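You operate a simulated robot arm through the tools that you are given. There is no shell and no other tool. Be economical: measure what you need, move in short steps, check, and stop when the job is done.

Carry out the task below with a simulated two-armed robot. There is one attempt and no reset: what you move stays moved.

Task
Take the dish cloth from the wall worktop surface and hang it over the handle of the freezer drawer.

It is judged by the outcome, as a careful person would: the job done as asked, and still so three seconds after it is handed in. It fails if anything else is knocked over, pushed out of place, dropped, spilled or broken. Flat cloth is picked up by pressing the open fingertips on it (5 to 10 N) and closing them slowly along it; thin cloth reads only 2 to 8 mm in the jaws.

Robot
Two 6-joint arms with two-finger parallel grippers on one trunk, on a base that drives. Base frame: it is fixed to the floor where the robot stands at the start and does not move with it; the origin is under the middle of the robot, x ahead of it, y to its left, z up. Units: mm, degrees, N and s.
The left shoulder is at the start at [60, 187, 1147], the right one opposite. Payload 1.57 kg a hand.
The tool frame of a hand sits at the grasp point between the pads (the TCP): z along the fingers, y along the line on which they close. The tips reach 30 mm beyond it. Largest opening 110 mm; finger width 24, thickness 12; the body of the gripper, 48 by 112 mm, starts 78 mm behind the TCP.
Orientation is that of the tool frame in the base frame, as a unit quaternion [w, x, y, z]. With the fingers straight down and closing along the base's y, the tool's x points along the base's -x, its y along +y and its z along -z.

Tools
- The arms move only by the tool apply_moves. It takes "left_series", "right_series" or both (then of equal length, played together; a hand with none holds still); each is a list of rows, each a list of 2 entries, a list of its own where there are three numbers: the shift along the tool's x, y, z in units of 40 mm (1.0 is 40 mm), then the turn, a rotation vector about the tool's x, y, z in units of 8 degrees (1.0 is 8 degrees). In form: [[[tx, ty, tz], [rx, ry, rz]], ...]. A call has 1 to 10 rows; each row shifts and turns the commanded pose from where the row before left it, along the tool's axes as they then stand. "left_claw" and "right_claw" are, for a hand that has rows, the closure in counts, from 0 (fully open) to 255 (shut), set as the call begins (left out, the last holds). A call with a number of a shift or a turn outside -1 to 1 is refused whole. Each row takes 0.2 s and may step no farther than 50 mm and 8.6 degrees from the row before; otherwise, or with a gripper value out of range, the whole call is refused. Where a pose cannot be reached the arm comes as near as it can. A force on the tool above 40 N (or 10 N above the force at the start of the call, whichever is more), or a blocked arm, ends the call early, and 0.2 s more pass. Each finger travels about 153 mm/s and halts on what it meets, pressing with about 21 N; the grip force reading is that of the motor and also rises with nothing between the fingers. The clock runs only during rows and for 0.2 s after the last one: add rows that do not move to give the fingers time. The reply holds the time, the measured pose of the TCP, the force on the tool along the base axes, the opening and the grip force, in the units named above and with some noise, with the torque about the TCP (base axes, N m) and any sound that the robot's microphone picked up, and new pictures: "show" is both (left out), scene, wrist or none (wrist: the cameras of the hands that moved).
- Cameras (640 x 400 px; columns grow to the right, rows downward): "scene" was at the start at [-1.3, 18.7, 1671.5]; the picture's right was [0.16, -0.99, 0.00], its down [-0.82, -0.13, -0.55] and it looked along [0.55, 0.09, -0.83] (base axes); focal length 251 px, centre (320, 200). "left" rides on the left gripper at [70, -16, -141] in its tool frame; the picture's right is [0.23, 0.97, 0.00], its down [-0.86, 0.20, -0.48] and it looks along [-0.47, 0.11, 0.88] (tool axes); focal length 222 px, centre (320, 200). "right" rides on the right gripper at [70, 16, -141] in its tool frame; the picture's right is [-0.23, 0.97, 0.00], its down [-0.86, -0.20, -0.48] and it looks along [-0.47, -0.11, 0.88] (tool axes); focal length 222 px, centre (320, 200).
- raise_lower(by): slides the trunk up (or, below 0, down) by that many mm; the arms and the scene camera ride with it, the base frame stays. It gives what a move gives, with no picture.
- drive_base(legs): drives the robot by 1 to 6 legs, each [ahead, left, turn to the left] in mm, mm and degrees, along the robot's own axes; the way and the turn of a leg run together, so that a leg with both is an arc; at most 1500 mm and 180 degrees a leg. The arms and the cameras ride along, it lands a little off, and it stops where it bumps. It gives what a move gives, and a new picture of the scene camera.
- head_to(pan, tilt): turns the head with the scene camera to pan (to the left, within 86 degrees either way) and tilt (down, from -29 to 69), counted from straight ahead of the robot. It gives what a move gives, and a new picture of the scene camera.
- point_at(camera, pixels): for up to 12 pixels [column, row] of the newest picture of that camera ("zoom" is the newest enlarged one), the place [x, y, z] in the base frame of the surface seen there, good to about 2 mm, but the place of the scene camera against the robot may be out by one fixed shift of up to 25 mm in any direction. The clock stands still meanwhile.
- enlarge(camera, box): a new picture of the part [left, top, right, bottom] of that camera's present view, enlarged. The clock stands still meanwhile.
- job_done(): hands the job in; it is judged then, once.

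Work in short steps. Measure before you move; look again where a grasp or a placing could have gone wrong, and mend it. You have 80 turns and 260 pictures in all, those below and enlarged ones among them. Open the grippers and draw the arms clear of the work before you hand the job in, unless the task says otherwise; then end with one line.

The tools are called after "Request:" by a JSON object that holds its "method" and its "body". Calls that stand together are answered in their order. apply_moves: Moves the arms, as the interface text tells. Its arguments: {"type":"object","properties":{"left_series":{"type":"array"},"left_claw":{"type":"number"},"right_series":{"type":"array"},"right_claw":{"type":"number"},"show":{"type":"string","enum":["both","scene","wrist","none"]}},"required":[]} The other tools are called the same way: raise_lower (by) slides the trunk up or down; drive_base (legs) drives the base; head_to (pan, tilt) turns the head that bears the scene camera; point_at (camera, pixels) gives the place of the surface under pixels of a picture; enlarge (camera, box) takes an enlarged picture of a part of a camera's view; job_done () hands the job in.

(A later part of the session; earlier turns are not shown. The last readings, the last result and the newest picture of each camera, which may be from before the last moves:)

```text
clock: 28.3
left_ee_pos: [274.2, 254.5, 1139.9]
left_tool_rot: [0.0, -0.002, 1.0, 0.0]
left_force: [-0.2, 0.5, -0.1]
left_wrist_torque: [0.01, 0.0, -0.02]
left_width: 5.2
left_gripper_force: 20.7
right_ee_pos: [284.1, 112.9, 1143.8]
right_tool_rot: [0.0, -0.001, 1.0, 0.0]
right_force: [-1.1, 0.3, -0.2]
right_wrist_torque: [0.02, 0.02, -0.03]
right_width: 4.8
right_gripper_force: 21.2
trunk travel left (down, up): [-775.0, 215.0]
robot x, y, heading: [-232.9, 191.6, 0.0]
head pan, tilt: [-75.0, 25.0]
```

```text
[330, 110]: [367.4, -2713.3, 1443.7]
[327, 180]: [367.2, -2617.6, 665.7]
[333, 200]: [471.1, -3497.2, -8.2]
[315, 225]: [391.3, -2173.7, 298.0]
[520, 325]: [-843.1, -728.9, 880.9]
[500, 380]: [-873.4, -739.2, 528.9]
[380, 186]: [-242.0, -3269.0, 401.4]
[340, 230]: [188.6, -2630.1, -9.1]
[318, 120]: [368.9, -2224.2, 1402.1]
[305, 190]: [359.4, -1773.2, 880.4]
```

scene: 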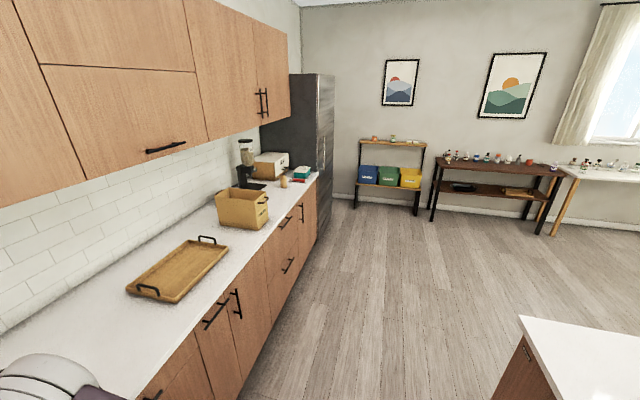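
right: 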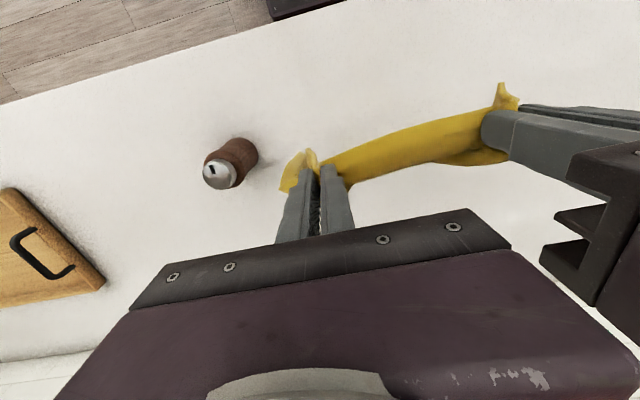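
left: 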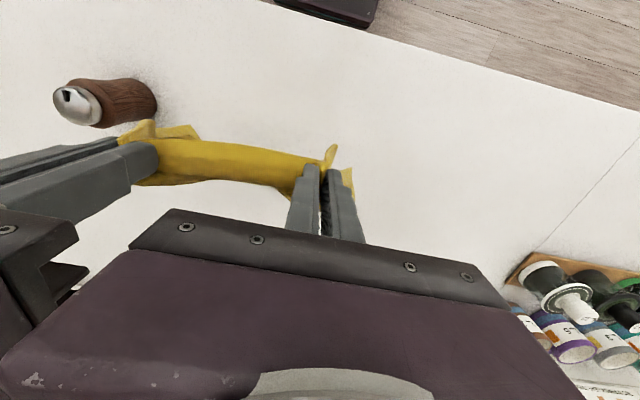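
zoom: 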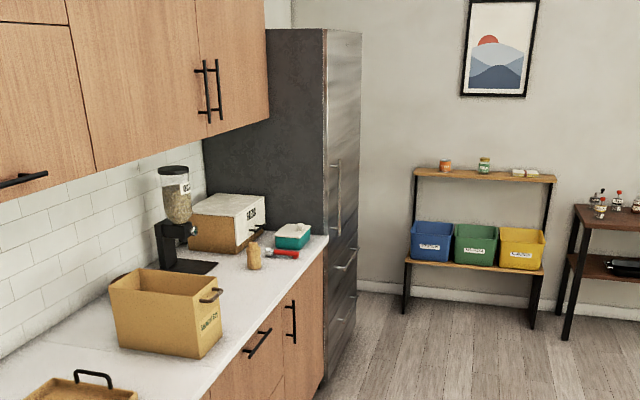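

The fridge front is at x≈367, y from −2220 to about −2900, with a door above and horizontal-handled drawers below. I drive there, keeping back from it.

Request:
{"method": "drive_base", "body": {"legs": [[-100, 0, 0], [0, -1400, 0], [0, -1350, 0]]}}

Request:
{"method": "head_to", "body": {"pan": 0, "tilt": 45}}

```text
clock: 42.4
left_ee_pos: [157.6, -2490.5, 1141.0]
left_tool_rot: [0.0, 0.005, 1.0, -0.001]
left_force: [0.7, 0.5, -0.3]
left_wrist_torque: [-0.01, -0.01, 0.03]
left_width: 5.2
left_gripper_force: 21.5
right_ee_pos: [166.7, -2632.3, 1143.3]
right_tool_rot: [0.0, 0.005, 1.0, 0.0]
right_force: [-0.7, -0.6, -1.1]
right_wrist_torque: [-0.02, 0.01, 0.04]
right_width: 4.8
right_gripper_force: 21.5
trunk travel left (down, up): [-775.0, 215.0]
robot x, y, heading: [-350.8, -2547.2, -0.5]
head pan, tilt: [-75.0, 25.0]
```

scene: 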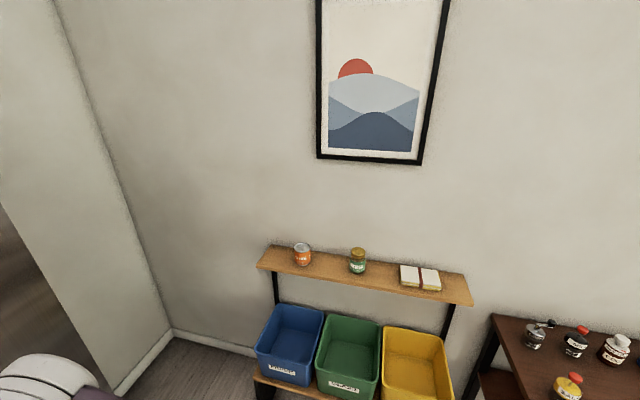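

```text
clock: 43.8
left_ee_pos: [156.6, -2491.6, 1140.6]
left_tool_rot: [0.0, 0.005, 1.0, 0.0]
left_force: [0.6, 0.1, 0.1]
left_wrist_torque: [0.03, 0.0, 0.01]
left_width: 5.7
left_gripper_force: 21.7
right_ee_pos: [166.6, -2632.4, 1144.5]
right_tool_rot: [0.0, 0.005, 1.0, 0.0]
right_force: [0.0, 0.5, -0.1]
right_wrist_torque: [-0.02, -0.04, 0.01]
right_width: 4.7
right_gripper_force: 21.4
trunk travel left (down, up): [-775.0, 215.0]
robot x, y, heading: [-348.8, -2547.1, -0.6]
head pan, tilt: [0.0, 45.0]
```

scene: 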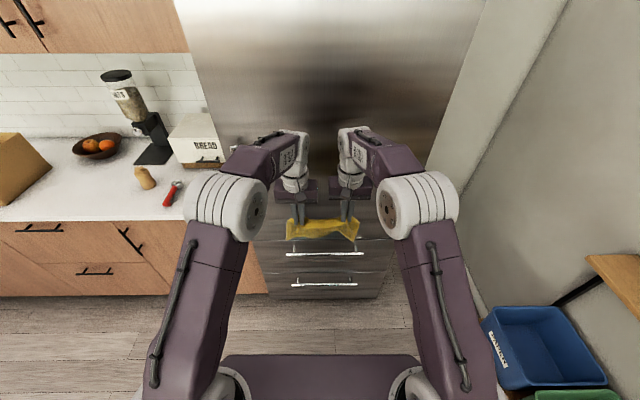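

Two horizontal handles appear, at rows ~253 and ~284. I enlarge to check for labels and measure.

Request:
{"method": "enlarge", "body": {"camera": "scene", "box": [250, 190, 410, 300]}}

Request:
{"method": "point_at", "body": {"camera": "scene", "pixels": [[287, 254], [362, 253], [325, 253], [292, 285], [357, 284], [325, 285], [325, 270], [340, 245], [320, 295], [330, 240]]}}

```text
3.64 times, centred on (330, 245) of scene
```

zoom: 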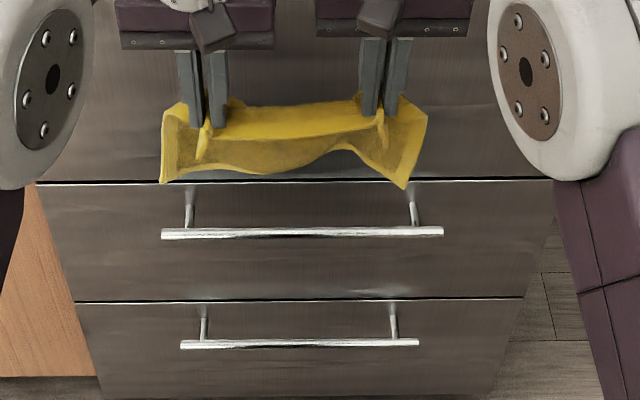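

```text
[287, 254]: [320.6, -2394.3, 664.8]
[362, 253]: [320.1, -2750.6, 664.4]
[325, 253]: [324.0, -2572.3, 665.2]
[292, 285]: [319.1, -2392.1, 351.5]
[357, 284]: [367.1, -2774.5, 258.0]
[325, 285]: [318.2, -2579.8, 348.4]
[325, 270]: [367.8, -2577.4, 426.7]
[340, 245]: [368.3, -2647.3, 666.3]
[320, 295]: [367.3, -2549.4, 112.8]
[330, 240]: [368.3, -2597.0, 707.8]
```

Both drawers look unlabelled so far. I look at the fridge's upper part for clues on which drawer is the freezer.

Request:
{"method": "head_to", "body": {"pan": 0, "tilt": 5}}

Request:
{"method": "head_to", "body": {"pan": 0, "tilt": 55}}

Request:
{"method": "enlarge", "body": {"camera": "scene", "box": [240, 130, 420, 260]}}

```text
clock: 44.9
left_ee_pos: [157.0, -2490.6, 1140.2]
left_tool_rot: [0.0, 0.005, 1.0, 0.0]
left_force: [-0.1, -0.1, -0.2]
left_wrist_torque: [0.01, 0.02, 0.03]
left_width: 4.9
left_gripper_force: 20.7
right_ee_pos: [167.2, -2632.9, 1143.4]
right_tool_rot: [0.0, 0.005, 1.0, 0.0]
right_force: [0.0, -1.0, -0.2]
right_wrist_torque: [-0.01, 0.01, 0.02]
right_width: 4.7
right_gripper_force: 20.5
trunk travel left (down, up): [-775.0, 215.0]
robot x, y, heading: [-349.6, -2544.9, -0.7]
head pan, tilt: [0.0, 5.0]
```

scene: 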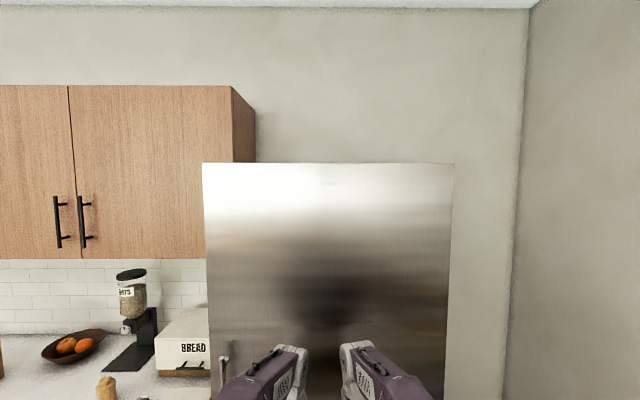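

```text
clock: 46.1
left_ee_pos: [158.0, -2490.8, 1140.1]
left_tool_rot: [0.0, 0.005, 1.0, 0.0]
left_force: [-0.7, -0.1, -0.7]
left_wrist_torque: [0.01, 0.01, 0.01]
left_width: 5.2
left_gripper_force: 21.2
right_ee_pos: [165.8, -2632.0, 1142.8]
right_tool_rot: [0.0, 0.005, 1.0, 0.0]
right_force: [-0.1, -0.1, 0.6]
right_wrist_torque: [0.0, 0.02, 0.04]
right_width: 4.8
right_gripper_force: 21.1
trunk travel left (down, up): [-775.0, 215.0]
robot x, y, heading: [-348.5, -2548.0, -0.6]
head pan, tilt: [0.0, 55.0]
```

scene: 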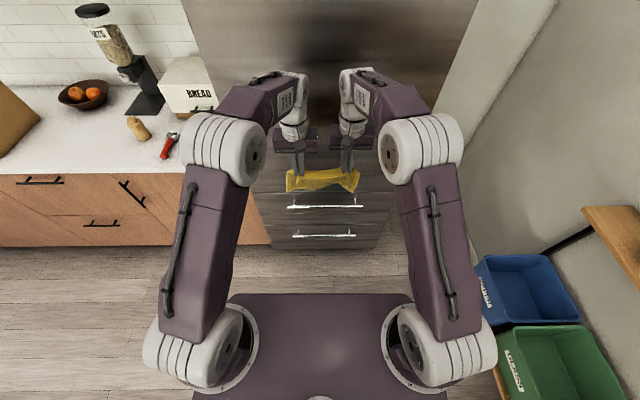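

```text
3.08 times, centred on (330, 195) of scene
```

zoom: 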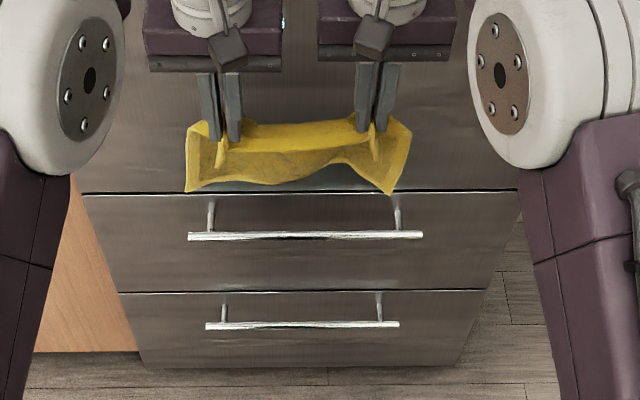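

No labels: both lower drawers look like freezer drawers. I use the upper one, whose bar is at x≈320–328, z≈668 and y −2394…−2750, with the door face at ≈370. I drive nearer, lower the trunk 250 mm, and check again.

Request:
{"method": "drive_base", "body": {"legs": [[110, -14, 0.6]]}}

Request:
{"method": "raise_lower", "body": {"by": -250}}

Request:
{"method": "apply_moves", "body": {"left_series": [[[0, 0, 0], [0, -1, 0]], [[0, 0, 0], [0, -1, 0]], [[0, 0, 0], [0, -1, 0]], [[0, 0, 0], [0, -1, 0]]], "right_series": [[[0, 0, 0], [0, -1, 0]], [[0, 0, 0], [0, -1, 0]], [[0, 0, 0], [0, -1, 0]], [[0, 0, 0], [0, -1, 0]]]}}

```text
clock: 47.3
left_ee_pos: [264.8, -2500.1, 1141.1]
left_tool_rot: [0.002, -0.001, 1.0, 0.001]
left_force: [-0.2, 0.2, 0.6]
left_wrist_torque: [0.02, 0.02, -0.03]
left_width: 5.0
left_gripper_force: 21.4
right_ee_pos: [275.3, -2640.4, 1142.8]
right_tool_rot: [0.0, -0.001, 1.0, 0.0]
right_force: [0.0, -0.9, -0.8]
right_wrist_torque: [-0.02, 0.0, 0.03]
right_width: 4.7
right_gripper_force: 20.9
trunk travel left (down, up): [-775.0, 215.0]
robot x, y, heading: [-241.8, -2560.6, 0.1]
head pan, tilt: [0.0, 55.0]
```

scene: 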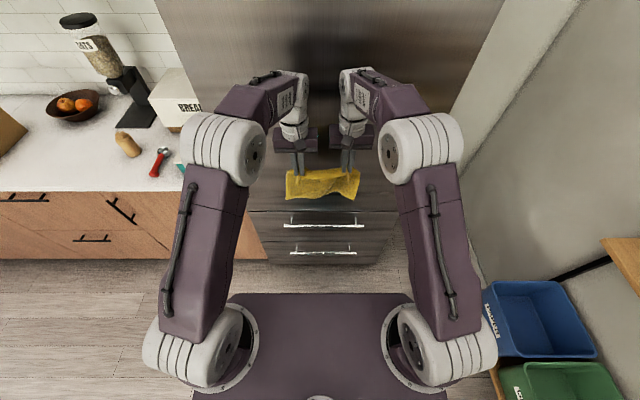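

```text
clock: 49.8
left_ee_pos: [265.5, -2498.6, 890.4]
left_tool_rot: [-0.001, -0.001, 1.0, -0.001]
left_force: [0.1, 0.3, 0.4]
left_wrist_torque: [0.0, -0.04, 0.01]
left_width: 5.4
left_gripper_force: 20.9
right_ee_pos: [275.9, -2639.8, 893.5]
right_tool_rot: [0.0, -0.001, 1.0, 0.001]
right_force: [0.5, 0.0, -0.7]
right_wrist_torque: [0.0, -0.02, -0.02]
right_width: 4.9
right_gripper_force: 21.1
trunk travel left (down, up): [-525.0, 465.0]
robot x, y, heading: [-238.9, -2564.3, -0.0]
head pan, tilt: [0.0, 55.0]
```

```text
clock: 50.8
left_ee_pos: [264.1, -2500.3, 889.9]
left_tool_rot: [0.277, 0.0, 0.961, -0.001]
left_force: [0.2, -0.1, 0.2]
left_wrist_torque: [-0.01, 0.01, -0.01]
left_width: 5.4
left_gripper_force: 20.8
right_ee_pos: [275.6, -2638.0, 893.7]
right_tool_rot: [0.277, -0.002, 0.961, 0.001]
right_force: [0.5, 0.5, 0.2]
right_wrist_torque: [0.0, 0.01, 0.02]
right_width: 5.0
right_gripper_force: 21.1
trunk travel left (down, up): [-525.0, 465.0]
robot x, y, heading: [-238.6, -2563.1, -0.1]
head pan, tilt: [0.0, 55.0]
```

scene: 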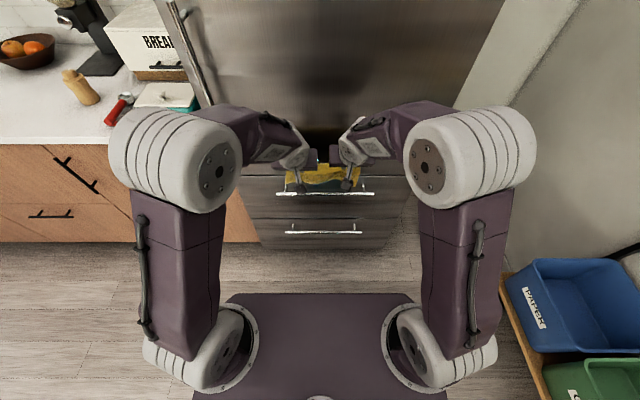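
right: 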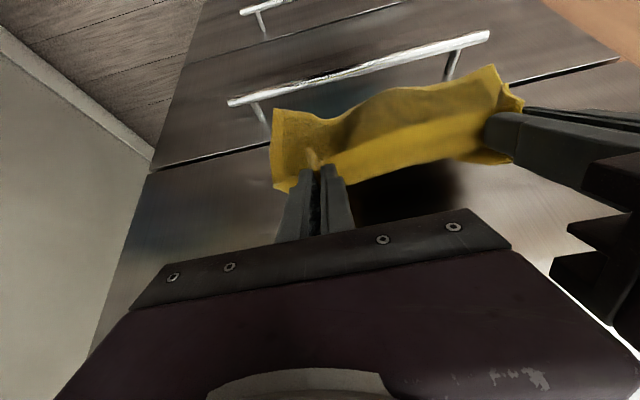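
left: 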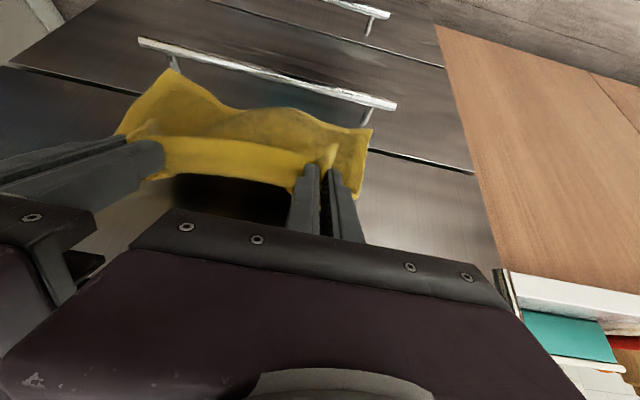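

The wrist views show the bar and the cloth together. I measure the bar, drawer face and cloth's lower edge.

Request:
{"method": "point_at", "body": {"camera": "right", "pixels": [[230, 102], [360, 70], [488, 37], [425, 53], [275, 112], [273, 185], [380, 95], [492, 68], [300, 150], [350, 140], [240, 160], [430, 90]]}}

Request:
{"method": "point_at", "body": {"camera": "left", "pixels": [[140, 42], [394, 105], [300, 80], [370, 130], [270, 110], [165, 70], [225, 105], [230, 130], [420, 130], [360, 190], [120, 132]]}}

```text
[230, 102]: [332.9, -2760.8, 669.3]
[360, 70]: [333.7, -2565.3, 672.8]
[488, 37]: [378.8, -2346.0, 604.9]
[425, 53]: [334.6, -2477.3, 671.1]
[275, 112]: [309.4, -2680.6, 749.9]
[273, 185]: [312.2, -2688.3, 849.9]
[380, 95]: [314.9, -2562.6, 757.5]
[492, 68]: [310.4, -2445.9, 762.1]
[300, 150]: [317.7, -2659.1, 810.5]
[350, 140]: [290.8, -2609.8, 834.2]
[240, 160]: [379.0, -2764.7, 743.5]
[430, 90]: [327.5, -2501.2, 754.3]
```

```text
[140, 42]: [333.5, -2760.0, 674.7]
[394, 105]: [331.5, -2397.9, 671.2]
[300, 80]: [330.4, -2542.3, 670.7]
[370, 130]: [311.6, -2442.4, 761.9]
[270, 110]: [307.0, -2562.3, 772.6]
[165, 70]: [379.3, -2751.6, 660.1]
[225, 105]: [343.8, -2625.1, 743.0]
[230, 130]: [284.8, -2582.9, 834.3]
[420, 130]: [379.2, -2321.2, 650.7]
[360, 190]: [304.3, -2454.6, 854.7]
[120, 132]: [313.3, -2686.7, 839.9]
```

Per the wrist cameras, the bar top is at z≈675, the bar spans x≈330–345, and the drawer face is at x≈379. The cloth's lower edge is at z≈745–770, x 307–344. I shift forward about 45 mm to bring the cloth against the face above the gap.

Request:
{"method": "apply_moves", "body": {"left_series": [[[-0.367, 0, 0.23], [0, 0, 0]], [[-0.367, 0, 0.23], [0, 0, 0]], [[-0.367, 0, 0.23], [0, 0, 0]], [[0, 0, 0], [0, 0, 0]], [[0, 0, 0], [0, 0, 0]]], "right_series": [[[-0.297, 0, 0.185], [0, 0, 0]], [[-0.297, 0, 0.185], [0, 0, 0]], [[-0.297, 0, 0.185], [0, 0, 0]], [[0, 0, 0], [0, 0, 0]], [[0, 0, 0], [0, 0, 0]]], "show": "wrist"}}

```text
clock: 52.0
left_ee_pos: [319.0, -2498.5, 889.2]
left_tool_rot: [0.275, 0.0, 0.961, 0.0]
left_force: [0.2, -0.8, -0.7]
left_wrist_torque: [0.0, 0.0, 0.0]
left_width: 5.1
left_gripper_force: 20.4
right_ee_pos: [318.9, -2642.9, 891.7]
right_tool_rot: [0.275, -0.001, 0.961, 0.0]
right_force: [-0.1, 0.4, -1.5]
right_wrist_torque: [-0.03, 0.01, 0.0]
right_width: 4.8
right_gripper_force: 20.9
trunk travel left (down, up): [-525.0, 465.0]
robot x, y, heading: [-240.2, -2561.1, 0.1]
head pan, tilt: [0.0, 55.0]
```

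right: 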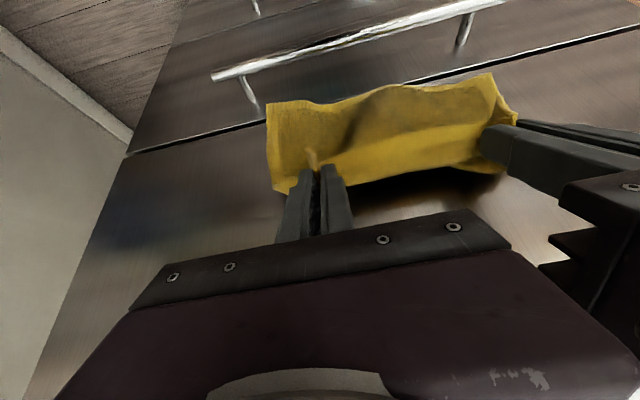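
left: 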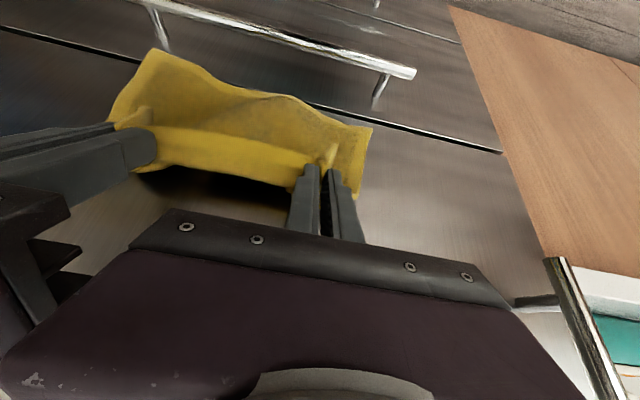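

Request:
{"method": "point_at", "body": {"camera": "right", "pixels": [[270, 106], [310, 104], [345, 102], [385, 90], [430, 86], [490, 78], [512, 110], [275, 185]]}}

Request:
{"method": "point_at", "body": {"camera": "left", "pixels": [[152, 52], [200, 75], [245, 95], [290, 102], [340, 122], [368, 130], [365, 150], [360, 190]]}}

```text
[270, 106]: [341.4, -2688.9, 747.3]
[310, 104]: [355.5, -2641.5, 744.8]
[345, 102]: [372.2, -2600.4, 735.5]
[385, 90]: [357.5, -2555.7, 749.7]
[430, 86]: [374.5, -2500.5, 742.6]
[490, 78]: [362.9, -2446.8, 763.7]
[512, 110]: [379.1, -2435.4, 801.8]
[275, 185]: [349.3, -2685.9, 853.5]
```

```text
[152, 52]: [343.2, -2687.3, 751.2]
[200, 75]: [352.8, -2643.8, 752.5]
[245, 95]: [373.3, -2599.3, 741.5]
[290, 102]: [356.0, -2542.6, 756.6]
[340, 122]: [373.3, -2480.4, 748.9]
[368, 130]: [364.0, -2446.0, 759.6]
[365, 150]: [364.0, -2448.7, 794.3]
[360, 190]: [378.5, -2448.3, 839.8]
```

The bottom edge spans x 341–374; the right corner (341) would catch the bar. I shift the right hand 14 mm and the left 6 mm further forward, then lower 45 mm in small steps.

Request:
{"method": "apply_moves", "body": {"left_series": [[[-0.127, 0, 0.08], [0, 0, 0]], [[0, 0, 0], [0, 0, 0]], [[0.175, 0, 0.28], [0, 0, 0]], [[0.175, 0, 0.28], [0, 0, 0]], [[0.175, 0, 0.28], [0, 0, 0]], [[0, 0, 0], [0, 0, 0]]], "right_series": [[[-0.297, 0, 0.185], [0, 0, 0]], [[0, 0, 0], [0, 0, 0]], [[0.175, 0, 0.28], [0, 0, 0]], [[0.175, 0, 0.28], [0, 0, 0]], [[0.175, 0, 0.28], [0, 0, 0]], [[0, 0, 0], [0, 0, 0]]], "show": "wrist"}}

```text
clock: 53.4
left_ee_pos: [325.8, -2499.3, 851.9]
left_tool_rot: [0.276, 0.0, 0.961, 0.0]
left_force: [-0.9, 0.2, -1.1]
left_wrist_torque: [-0.01, 0.04, 0.01]
left_width: 5.2
left_gripper_force: 20.5
right_ee_pos: [331.7, -2642.9, 854.6]
right_tool_rot: [0.275, -0.001, 0.961, 0.001]
right_force: [-0.2, -0.2, -0.1]
right_wrist_torque: [-0.02, 0.01, 0.01]
right_width: 4.8
right_gripper_force: 21.6
trunk travel left (down, up): [-525.0, 465.0]
robot x, y, heading: [-238.2, -2561.0, 0.1]
head pan, tilt: [0.0, 55.0]
```

right: 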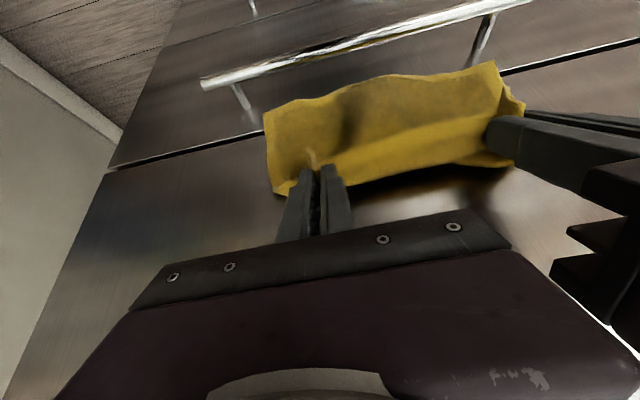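
left: 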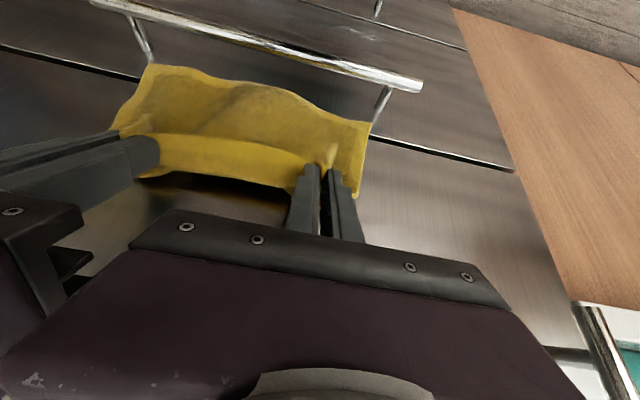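

Request:
{"method": "point_at", "body": {"camera": "right", "pixels": [[268, 113], [310, 103], [345, 90], [390, 78], [430, 76], [490, 67], [340, 58], [450, 30]]}}

Request:
{"method": "point_at", "body": {"camera": "left", "pixels": [[152, 68], [200, 76], [245, 88], [290, 98], [340, 119], [366, 126], [250, 38]]}}

```text
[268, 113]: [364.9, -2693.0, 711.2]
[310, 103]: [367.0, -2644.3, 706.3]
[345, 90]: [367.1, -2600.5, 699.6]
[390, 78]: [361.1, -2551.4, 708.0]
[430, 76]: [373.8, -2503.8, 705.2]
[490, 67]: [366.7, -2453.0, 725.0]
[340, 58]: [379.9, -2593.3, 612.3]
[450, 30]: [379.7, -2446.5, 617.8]
```

```text
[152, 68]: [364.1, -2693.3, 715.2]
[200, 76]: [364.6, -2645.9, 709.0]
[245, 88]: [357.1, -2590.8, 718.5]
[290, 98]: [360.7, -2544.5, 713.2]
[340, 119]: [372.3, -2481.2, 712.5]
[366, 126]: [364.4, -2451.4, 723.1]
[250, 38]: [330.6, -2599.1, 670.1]
```

The lower edge now sits at x 357–374, clear of the bar's back at ~345. I lower 100 mm straight down into the gap.

Request:
{"method": "apply_moves", "body": {"left_series": [[[0.221, 0, 0.354], [0, 0, 0]], [[0.221, 0, 0.354], [0, 0, 0]], [[0.221, 0, 0.354], [0, 0, 0]], [[0.221, 0, 0.354], [0, 0, 0]], [[0.221, 0, 0.354], [0, 0, 0]], [[0.221, 0, 0.354], [0, 0, 0]], [[0, 0, 0], [0, 0, 0]]], "right_series": [[[0.221, 0, 0.354], [0, 0, 0]], [[0.221, 0, 0.354], [0, 0, 0]], [[0.221, 0, 0.354], [0, 0, 0]], [[0.221, 0, 0.354], [0, 0, 0]], [[0.221, 0, 0.354], [0, 0, 0]], [[0.221, 0, 0.354], [0, 0, 0]], [[0, 0, 0], [0, 0, 0]]]}}

```text
clock: 55.0
left_ee_pos: [323.1, -2499.9, 751.8]
left_tool_rot: [0.276, -0.001, 0.961, 0.001]
left_force: [0.1, -0.8, -0.8]
left_wrist_torque: [0.0, 0.0, -0.01]
left_width: 5.2
left_gripper_force: 21.7
right_ee_pos: [333.8, -2641.3, 753.8]
right_tool_rot: [0.276, -0.002, 0.961, 0.0]
right_force: [0.0, -0.9, 0.0]
right_wrist_torque: [0.0, 0.03, 0.01]
right_width: 4.6
right_gripper_force: 21.2
trunk travel left (down, up): [-525.0, 465.0]
robot x, y, heading: [-237.9, -2562.4, 0.1]
head pan, tilt: [0.0, 55.0]
```

scene: 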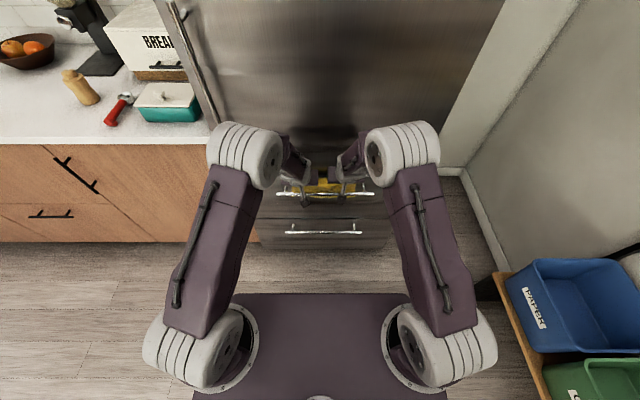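
right: 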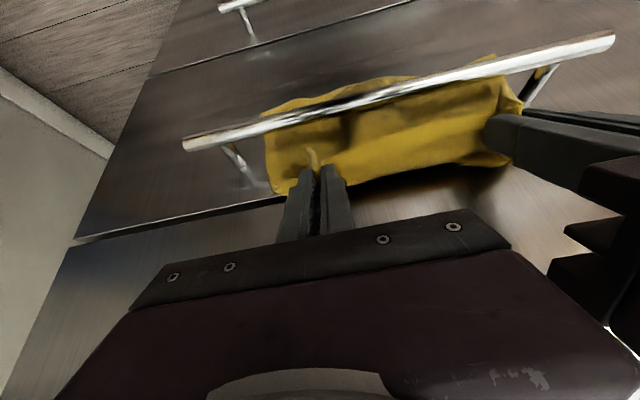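
left: 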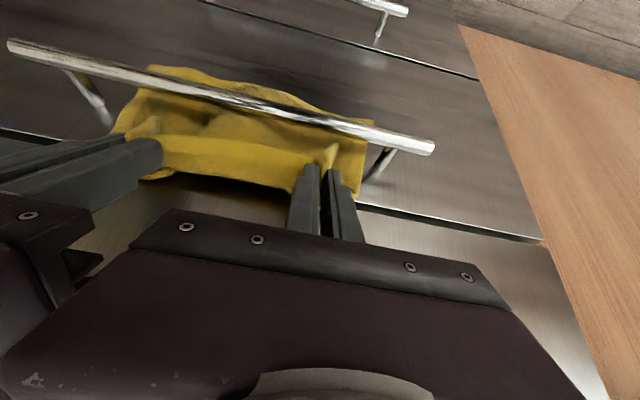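

The cloth hangs fully behind the bar. Now I draw the hands back over the bar toward the robot and look.

Request:
{"method": "apply_moves", "body": {"left_series": [[[0.364, 0, -0.031], [0, 0, 0]], [[0.364, 0, -0.031], [0, 0, 0]], [[0.364, 0, -0.031], [0, 0, 0]], [[0, 0, 0], [0, 0, 0]]], "right_series": [[[0.45, 0, -0.065], [0, 0, 0]], [[0.45, 0, -0.065], [0, 0, 0]], [[0.45, 0, -0.065], [0, 0, 0]], [[0, 0, 0], [0, 0, 0]]], "show": "wrist"}}

```text
clock: 56.0
left_ee_pos: [285.5, -2499.4, 730.1]
left_tool_rot: [0.276, -0.001, 0.961, 0.0]
left_force: [0.1, 0.3, -0.1]
left_wrist_torque: [-0.03, 0.02, -0.01]
left_width: 5.2
left_gripper_force: 21.6
right_ee_pos: [283.1, -2639.5, 731.9]
right_tool_rot: [0.276, -0.001, 0.961, 0.0]
right_force: [0.0, -1.2, -0.1]
right_wrist_torque: [-0.03, 0.0, 0.0]
right_width: 4.9
right_gripper_force: 20.7
trunk travel left (down, up): [-525.0, 465.0]
robot x, y, heading: [-244.5, -2558.1, -0.0]
head pan, tilt: [0.0, 55.0]
```

right: 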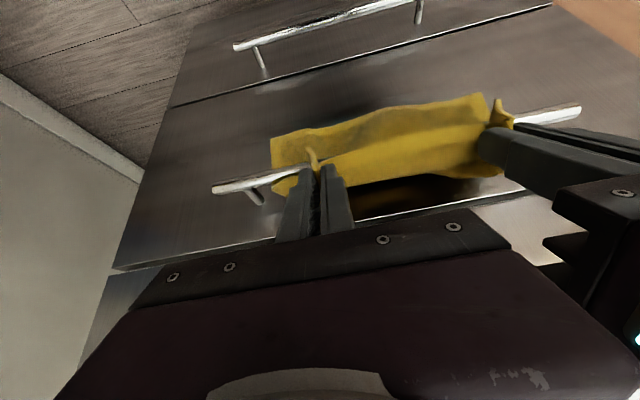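
left: 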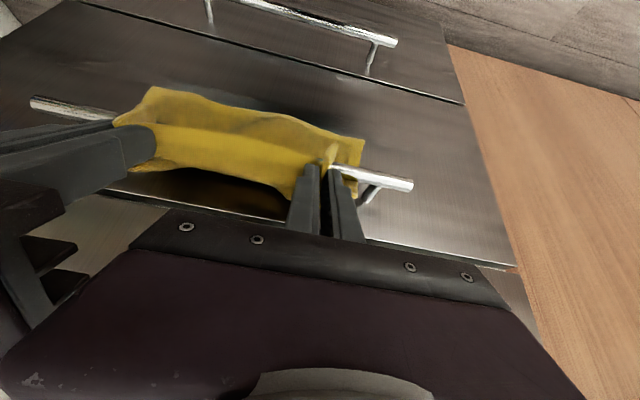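

The bar is now covered by the cloth in these views. I check whether the lower part is still behind the bar (x>345) or has come in front.

Request:
{"method": "point_at", "body": {"camera": "right", "pixels": [[275, 142], [310, 135], [350, 127], [400, 113], [470, 100], [400, 130], [400, 145], [400, 160], [350, 150], [290, 160], [285, 180]]}}

Request:
{"method": "enlarge", "body": {"camera": "right", "box": [200, 70, 600, 230]}}

Request:
{"method": "enlarge", "body": {"camera": "left", "box": [20, 60, 440, 240]}}

```text
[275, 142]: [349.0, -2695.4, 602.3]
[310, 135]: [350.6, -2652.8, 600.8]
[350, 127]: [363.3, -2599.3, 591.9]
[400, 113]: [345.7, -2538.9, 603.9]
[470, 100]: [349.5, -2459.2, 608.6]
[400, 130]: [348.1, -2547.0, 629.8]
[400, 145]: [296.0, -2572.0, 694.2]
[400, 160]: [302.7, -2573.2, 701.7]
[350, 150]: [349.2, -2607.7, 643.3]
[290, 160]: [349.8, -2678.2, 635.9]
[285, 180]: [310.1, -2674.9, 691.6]
```

```text
1.60 times, centred on (400, 150) of right
```

zoom: 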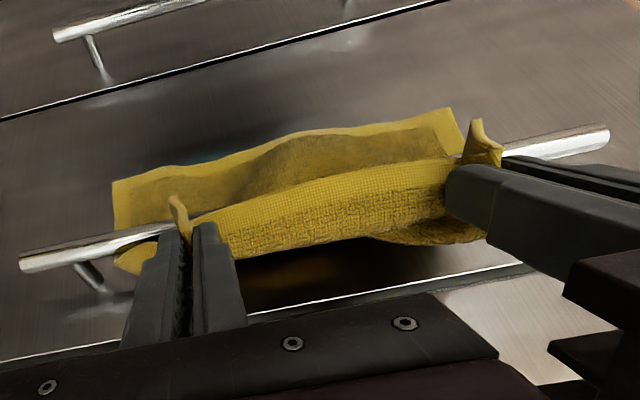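

```text
1.52 times, centred on (230, 150) of left
```

zoom: 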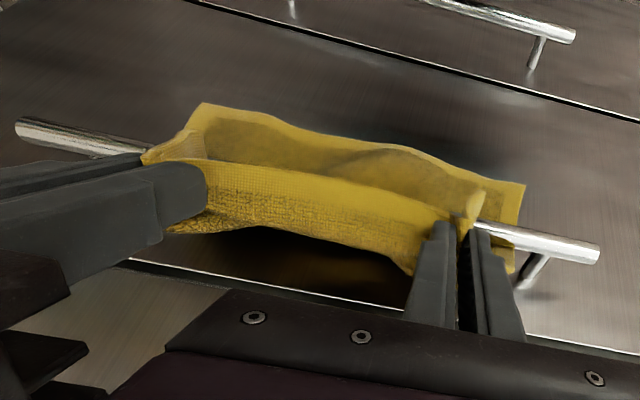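

The back part hangs behind the bar (x 346–363, down to z≈600) and the cloth drapes over it. I lower the hands 60 mm in front of the bar.

Request:
{"method": "apply_moves", "body": {"left_series": [[[0.205, 0, 0.329], [0, 0, 0]], [[0.205, 0, 0.329], [0, 0, 0]], [[0.205, 0, 0.329], [0, 0, 0]], [[0.205, 0, 0.329], [0, 0, 0]], [[0, 0, 0], [0, 0, 0]]], "right_series": [[[0.205, 0, 0.329], [0, 0, 0]], [[0.205, 0, 0.329], [0, 0, 0]], [[0.205, 0, 0.329], [0, 0, 0]], [[0.205, 0, 0.329], [0, 0, 0]], [[0, 0, 0], [0, 0, 0]]]}}

Request:
{"method": "point_at", "body": {"camera": "right", "pixels": [[275, 142], [350, 127], [400, 113], [470, 100], [400, 145], [400, 160]]}}

```text
clock: 57.2
left_ee_pos: [285.4, -2501.5, 667.5]
left_tool_rot: [0.276, 0.0, 0.961, 0.0]
left_force: [0.8, 0.3, 0.5]
left_wrist_torque: [0.01, -0.03, 0.0]
left_width: 5.1
left_gripper_force: 21.1
right_ee_pos: [284.7, -2641.0, 668.1]
right_tool_rot: [0.276, -0.001, 0.961, 0.0]
right_force: [-0.4, -0.3, 0.2]
right_wrist_torque: [-0.03, 0.0, 0.01]
right_width: 5.0
right_gripper_force: 21.0
trunk travel left (down, up): [-525.0, 465.0]
robot x, y, heading: [-239.5, -2561.2, -0.1]
head pan, tilt: [0.0, 55.0]
```

scene: 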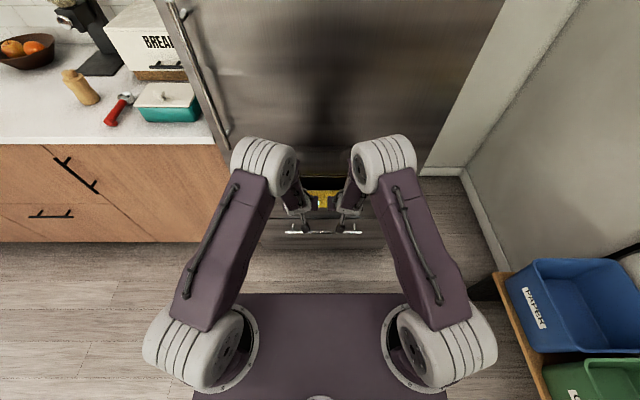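
right: 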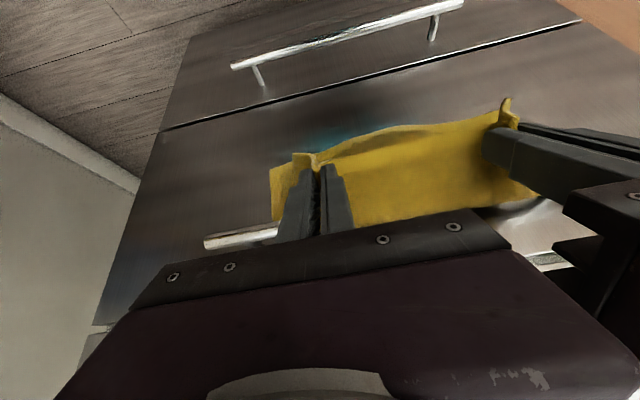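
left: 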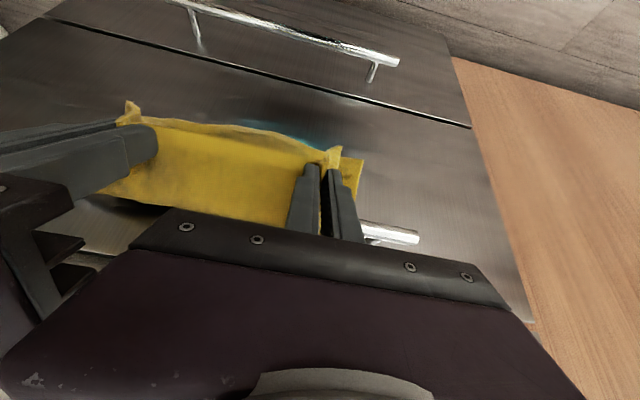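

```text
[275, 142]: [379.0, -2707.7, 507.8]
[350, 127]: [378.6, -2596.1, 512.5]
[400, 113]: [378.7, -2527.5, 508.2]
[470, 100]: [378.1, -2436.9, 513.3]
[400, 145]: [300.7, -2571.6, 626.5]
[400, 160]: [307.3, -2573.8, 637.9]
```

The front part now hangs to z≈625, in balance with the back. I open both hands gently to release.

Request:
{"method": "apply_moves", "body": {"left_series": [[[0, 0, 0], [0, 0, 0]], [[0, 0, 0], [0, 0, 0]], [[0, 0, 0], [0, 0, 0]]], "right_series": [[[0, 0, 0], [0, 0, 0]], [[0, 0, 0], [0, 0, 0]], [[0, 0, 0], [0, 0, 0]]], "left_claw": 175, "right_claw": 175, "show": "wrist"}}

```text
clock: 58.0
left_ee_pos: [284.4, -2500.3, 669.9]
left_tool_rot: [0.275, -0.001, 0.961, 0.001]
left_force: [0.4, -0.6, 0.6]
left_wrist_torque: [0.02, 0.01, -0.02]
left_width: 34.6
left_gripper_force: 0.1
right_ee_pos: [283.9, -2641.7, 667.7]
right_tool_rot: [0.276, -0.001, 0.961, -0.001]
right_force: [0.5, 0.2, -0.1]
right_wrist_torque: [-0.05, -0.01, -0.01]
right_width: 34.4
right_gripper_force: 0.1
trunk travel left (down, up): [-525.0, 465.0]
robot x, y, heading: [-238.5, -2562.2, 0.1]
head pan, tilt: [0.0, 55.0]
```

right: 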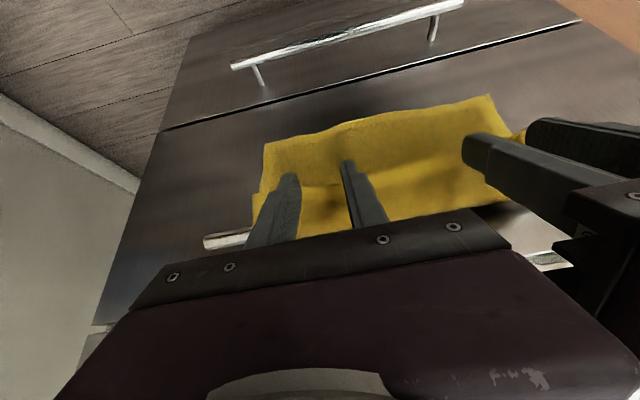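
left: 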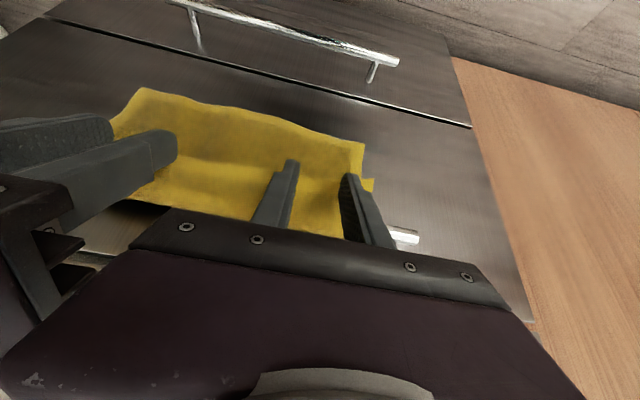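

The cloth is released and rests over the bar. I withdraw both hands straight back, away from the drawer, 110 mm.

Request:
{"method": "apply_moves", "body": {"left_series": [[[0.212, 0, -0.1325], [0, 0, 0]], [[0.424, 0, -0.265], [0, 0, 0]], [[0.6, 0, -0.375], [0, 0, 0]], [[0.6, 0, -0.375], [0, 0, 0]], [[0.5, 0, -0.31], [0, 0, 0]]], "right_series": [[[0.212, 0, -0.1325], [0, 0, 0]], [[0.424, 0, -0.265], [0, 0, 0]], [[0.6, 0, -0.375], [0, 0, 0]], [[0.6, 0, -0.375], [0, 0, 0]], [[0.5, 0, -0.31], [0, 0, 0]]]}}

```text
clock: 59.1
left_ee_pos: [220.4, -2510.2, 681.1]
left_tool_rot: [0.27, -0.004, 0.963, 0.009]
left_force: [1.0, 4.3, 0.0]
left_wrist_torque: [-0.43, 0.07, -0.27]
left_width: 34.8
left_gripper_force: 0.1
left hand out of reach, approached as far as the arm can: row 3, 4, 5
right_ee_pos: [226.3, -2629.3, 684.4]
right_tool_rot: [0.271, 0.003, 0.963, -0.011]
right_force: [-2.2, -3.7, 0.5]
right_wrist_torque: [0.44, -0.08, 0.44]
right_width: 34.6
right_gripper_force: 0.1
right hand out of reach, approached as far as the arm can: row 3, 4, 5
trunk travel left (down, up): [-525.0, 465.0]
robot x, y, heading: [-241.3, -2559.4, -0.1]
head pan, tilt: [0.0, 55.0]
stopped in row 5 (left hand): the force on the tool passed its limit (the readings are from after the stop); the commanded pose is now the measured one
```

scene: 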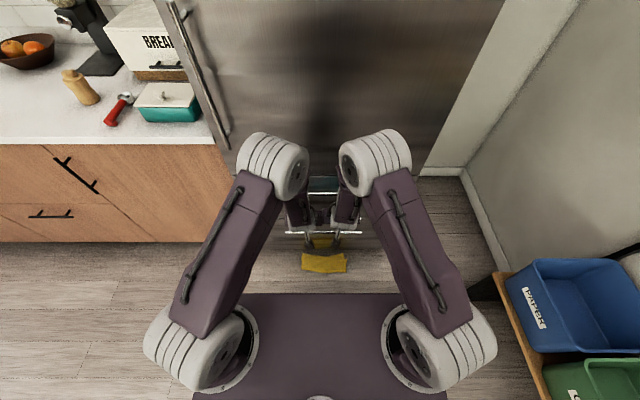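
right: 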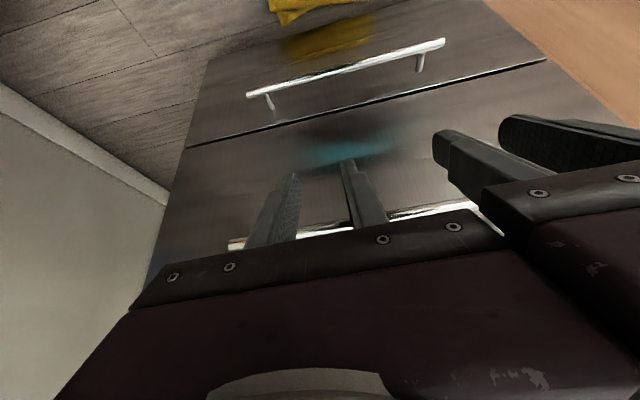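
left: 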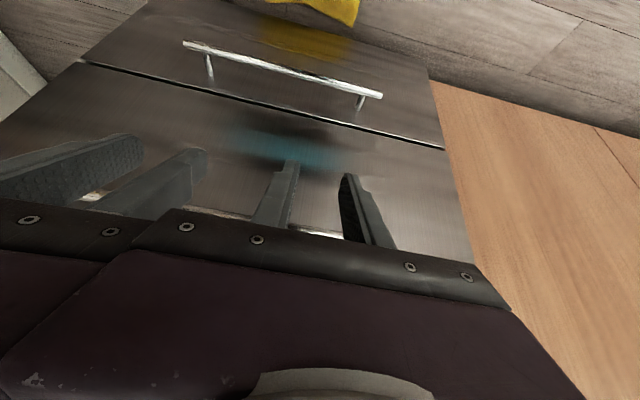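

The cloth has slid off and lies on the floor at (322,265). I need to see how it landed; first I reset the arms' view and measure it.

Request:
{"method": "enlarge", "body": {"camera": "scene", "box": [270, 210, 380, 290]}}

Request:
{"method": "point_at", "body": {"camera": "scene", "pixels": [[304, 258], [344, 258], [346, 270], [303, 268], [325, 263], [322, 245], [340, 243], [325, 256], [300, 280]]}}

Request:
{"method": "point_at", "body": {"camera": "right", "pixels": [[285, 15], [330, 5], [320, 40]]}}

```text
5.00 times, centred on (325, 250) of scene
```

zoom: 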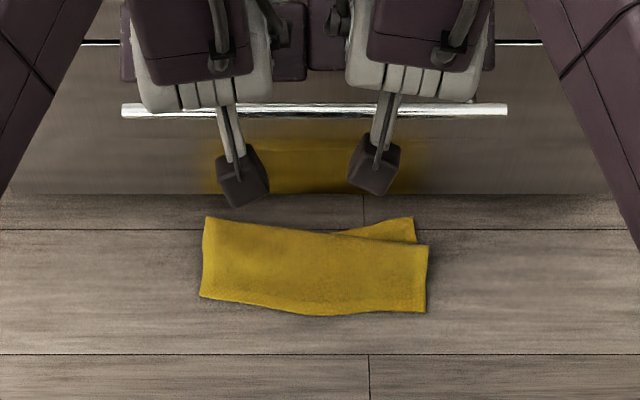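

```text
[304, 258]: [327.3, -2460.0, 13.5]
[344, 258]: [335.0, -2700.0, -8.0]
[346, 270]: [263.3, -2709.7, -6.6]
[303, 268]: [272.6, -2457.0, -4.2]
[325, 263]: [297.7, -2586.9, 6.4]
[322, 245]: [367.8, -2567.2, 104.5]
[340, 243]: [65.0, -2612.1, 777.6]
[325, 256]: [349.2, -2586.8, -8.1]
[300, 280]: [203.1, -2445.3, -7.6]
```

```text
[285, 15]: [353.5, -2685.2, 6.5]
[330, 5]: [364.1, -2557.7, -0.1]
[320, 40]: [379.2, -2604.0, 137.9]
```

The cloth landed folded in two in front of the drawers, at x≈275–350, y −2460…−2710. I bring the hands back to vertical within reach and lower the trunk for a close look with the wrist cameras.

Request:
{"method": "apply_moves", "body": {"left_series": [[[-0.3, 0.3, 0.2], [0, 0, 0]], [[-0.3, 0.3, 0.2], [0, 0, 0]], [[0, 0, 0], [0, 1, 0]], [[0, 0, 0], [0, 1, 0]], [[0, 0, 0], [0, 1, 0]], [[0, 0, 0], [0, 0.9, 0]]], "right_series": [[[-0.3, -0.3, 0.2], [0, 0, 0]], [[-0.3, -0.3, 0.2], [0, 0, 0]], [[0, 0, 0], [0, 1, 0]], [[0, 0, 0], [0, 1, 0]], [[0, 0, 0], [0, 1, 0]], [[0, 0, 0], [0, 0.9, 0]]], "show": "none"}}

Request:
{"method": "raise_lower", "body": {"by": -380}}

Request:
{"method": "apply_moves", "body": {"left_series": [[[0, 0, 0], [0, 0, 0]]], "right_series": [[[0, 0, 0], [0, 0, 0]]]}}

```text
clock: 60.5
left_ee_pos: [255.5, -2466.4, 680.1]
left_tool_rot: [0.13, -0.016, 0.99, 0.049]
left_force: [-0.2, 0.5, -0.5]
left_wrist_torque: [0.02, 0.0, 0.0]
left_width: 34.7
left_gripper_force: 0.0
left hand out of reach, approached as far as the arm can: row 4, 5, 6
right_ee_pos: [269.0, -2679.4, 687.4]
right_tool_rot: [0.175, 0.017, 0.982, -0.066]
right_force: [0.1, -0.3, 0.7]
right_wrist_torque: [0.04, 0.0, -0.02]
right_width: 34.6
right_gripper_force: 0.0
right hand out of reach, approached as far as the arm can: row 4, 5, 6
trunk travel left (down, up): [-525.0, 465.0]
robot x, y, heading: [-241.6, -2559.6, -0.0]
head pan, tilt: [0.0, 55.0]
```

```text
clock: 64.2
left_ee_pos: [254.8, -2466.8, 300.6]
left_tool_rot: [0.129, -0.015, 0.99, 0.049]
left_force: [0.2, 0.1, -0.7]
left_wrist_torque: [-0.04, -0.02, -0.02]
left_width: 34.7
left_gripper_force: 0.0
right_ee_pos: [270.2, -2679.5, 307.3]
right_tool_rot: [0.175, 0.017, 0.982, -0.066]
right_force: [-1.0, -1.1, -0.5]
right_wrist_torque: [-0.02, -0.02, -0.01]
right_width: 34.5
right_gripper_force: 0.1
trunk travel left (down, up): [-145.0, 845.0]
robot x, y, heading: [-238.4, -2560.7, 0.2]
head pan, tilt: [0.0, 55.0]
```

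```text
clock: 64.6
left_ee_pos: [255.3, -2465.5, 301.0]
left_tool_rot: [0.129, -0.016, 0.99, 0.05]
left_force: [0.5, -0.6, -0.4]
left_wrist_torque: [-0.02, -0.01, 0.02]
left_width: 34.4
left_gripper_force: 0.0
right_ee_pos: [269.8, -2679.2, 306.9]
right_tool_rot: [0.174, 0.018, 0.982, -0.066]
right_force: [-0.3, 0.5, 0.1]
right_wrist_torque: [0.0, 0.03, -0.02]
right_width: 34.6
right_gripper_force: 0.2
trunk travel left (down, up): [-145.0, 845.0]
robot x, y, heading: [-241.9, -2563.7, -0.1]
head pan, tilt: [0.0, 55.0]
```

scene: 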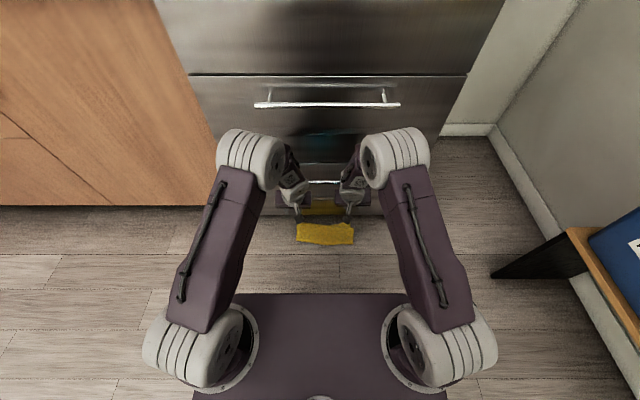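
right: 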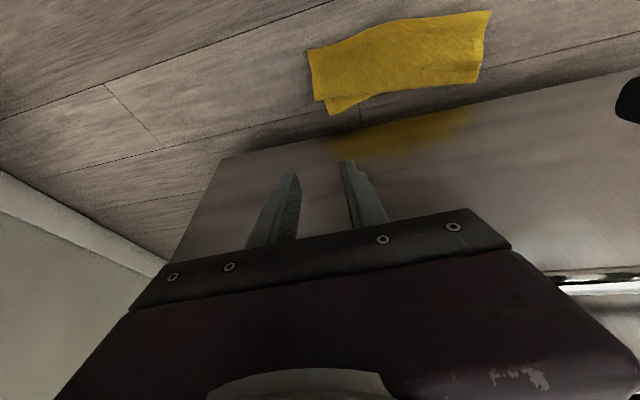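
left: 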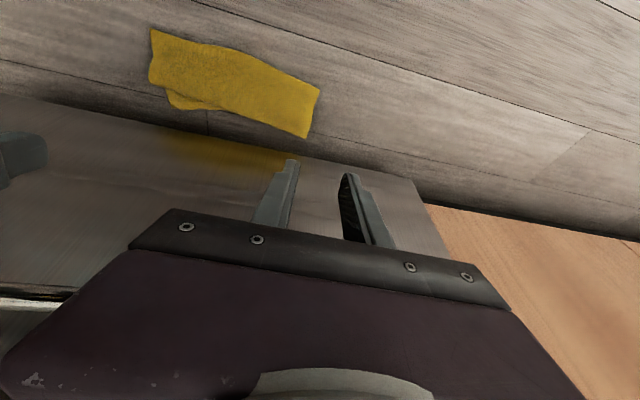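

Request:
{"method": "enlarge", "body": {"camera": "right", "box": [290, 0, 510, 130]}}

Request:
{"method": "point_at", "body": {"camera": "right", "pixels": [[310, 52], [317, 98], [332, 113], [360, 100], [480, 80], [487, 14], [400, 22], [400, 60], [345, 60], [460, 50]]}}

Request:
{"method": "enlarge", "body": {"camera": "scene", "box": [270, 190, 380, 260]}}

```text
2.91 times, centred on (400, 65) of right
```

zoom: 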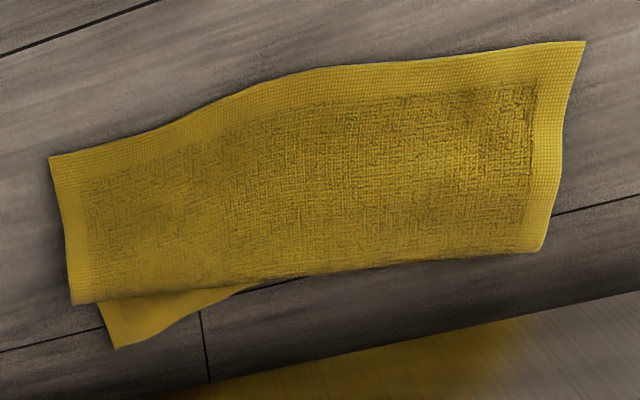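

```text
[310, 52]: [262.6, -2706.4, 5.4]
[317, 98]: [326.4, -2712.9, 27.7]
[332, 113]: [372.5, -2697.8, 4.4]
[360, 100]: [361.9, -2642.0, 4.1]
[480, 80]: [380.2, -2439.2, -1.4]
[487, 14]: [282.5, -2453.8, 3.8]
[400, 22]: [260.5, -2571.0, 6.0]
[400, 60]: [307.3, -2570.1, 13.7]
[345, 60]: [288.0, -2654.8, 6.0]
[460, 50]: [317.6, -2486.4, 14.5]
```

```text
5.71 times, centred on (325, 225) of scene
```

zoom: 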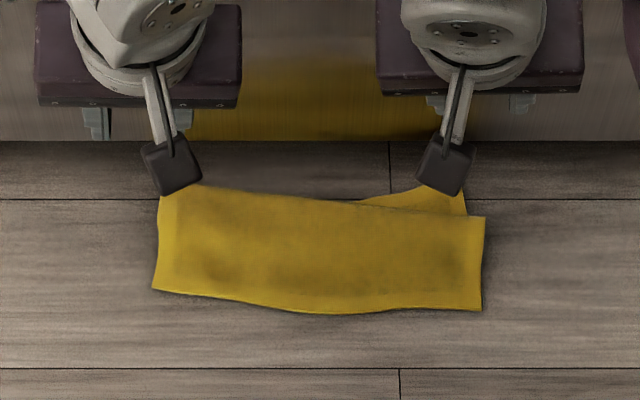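

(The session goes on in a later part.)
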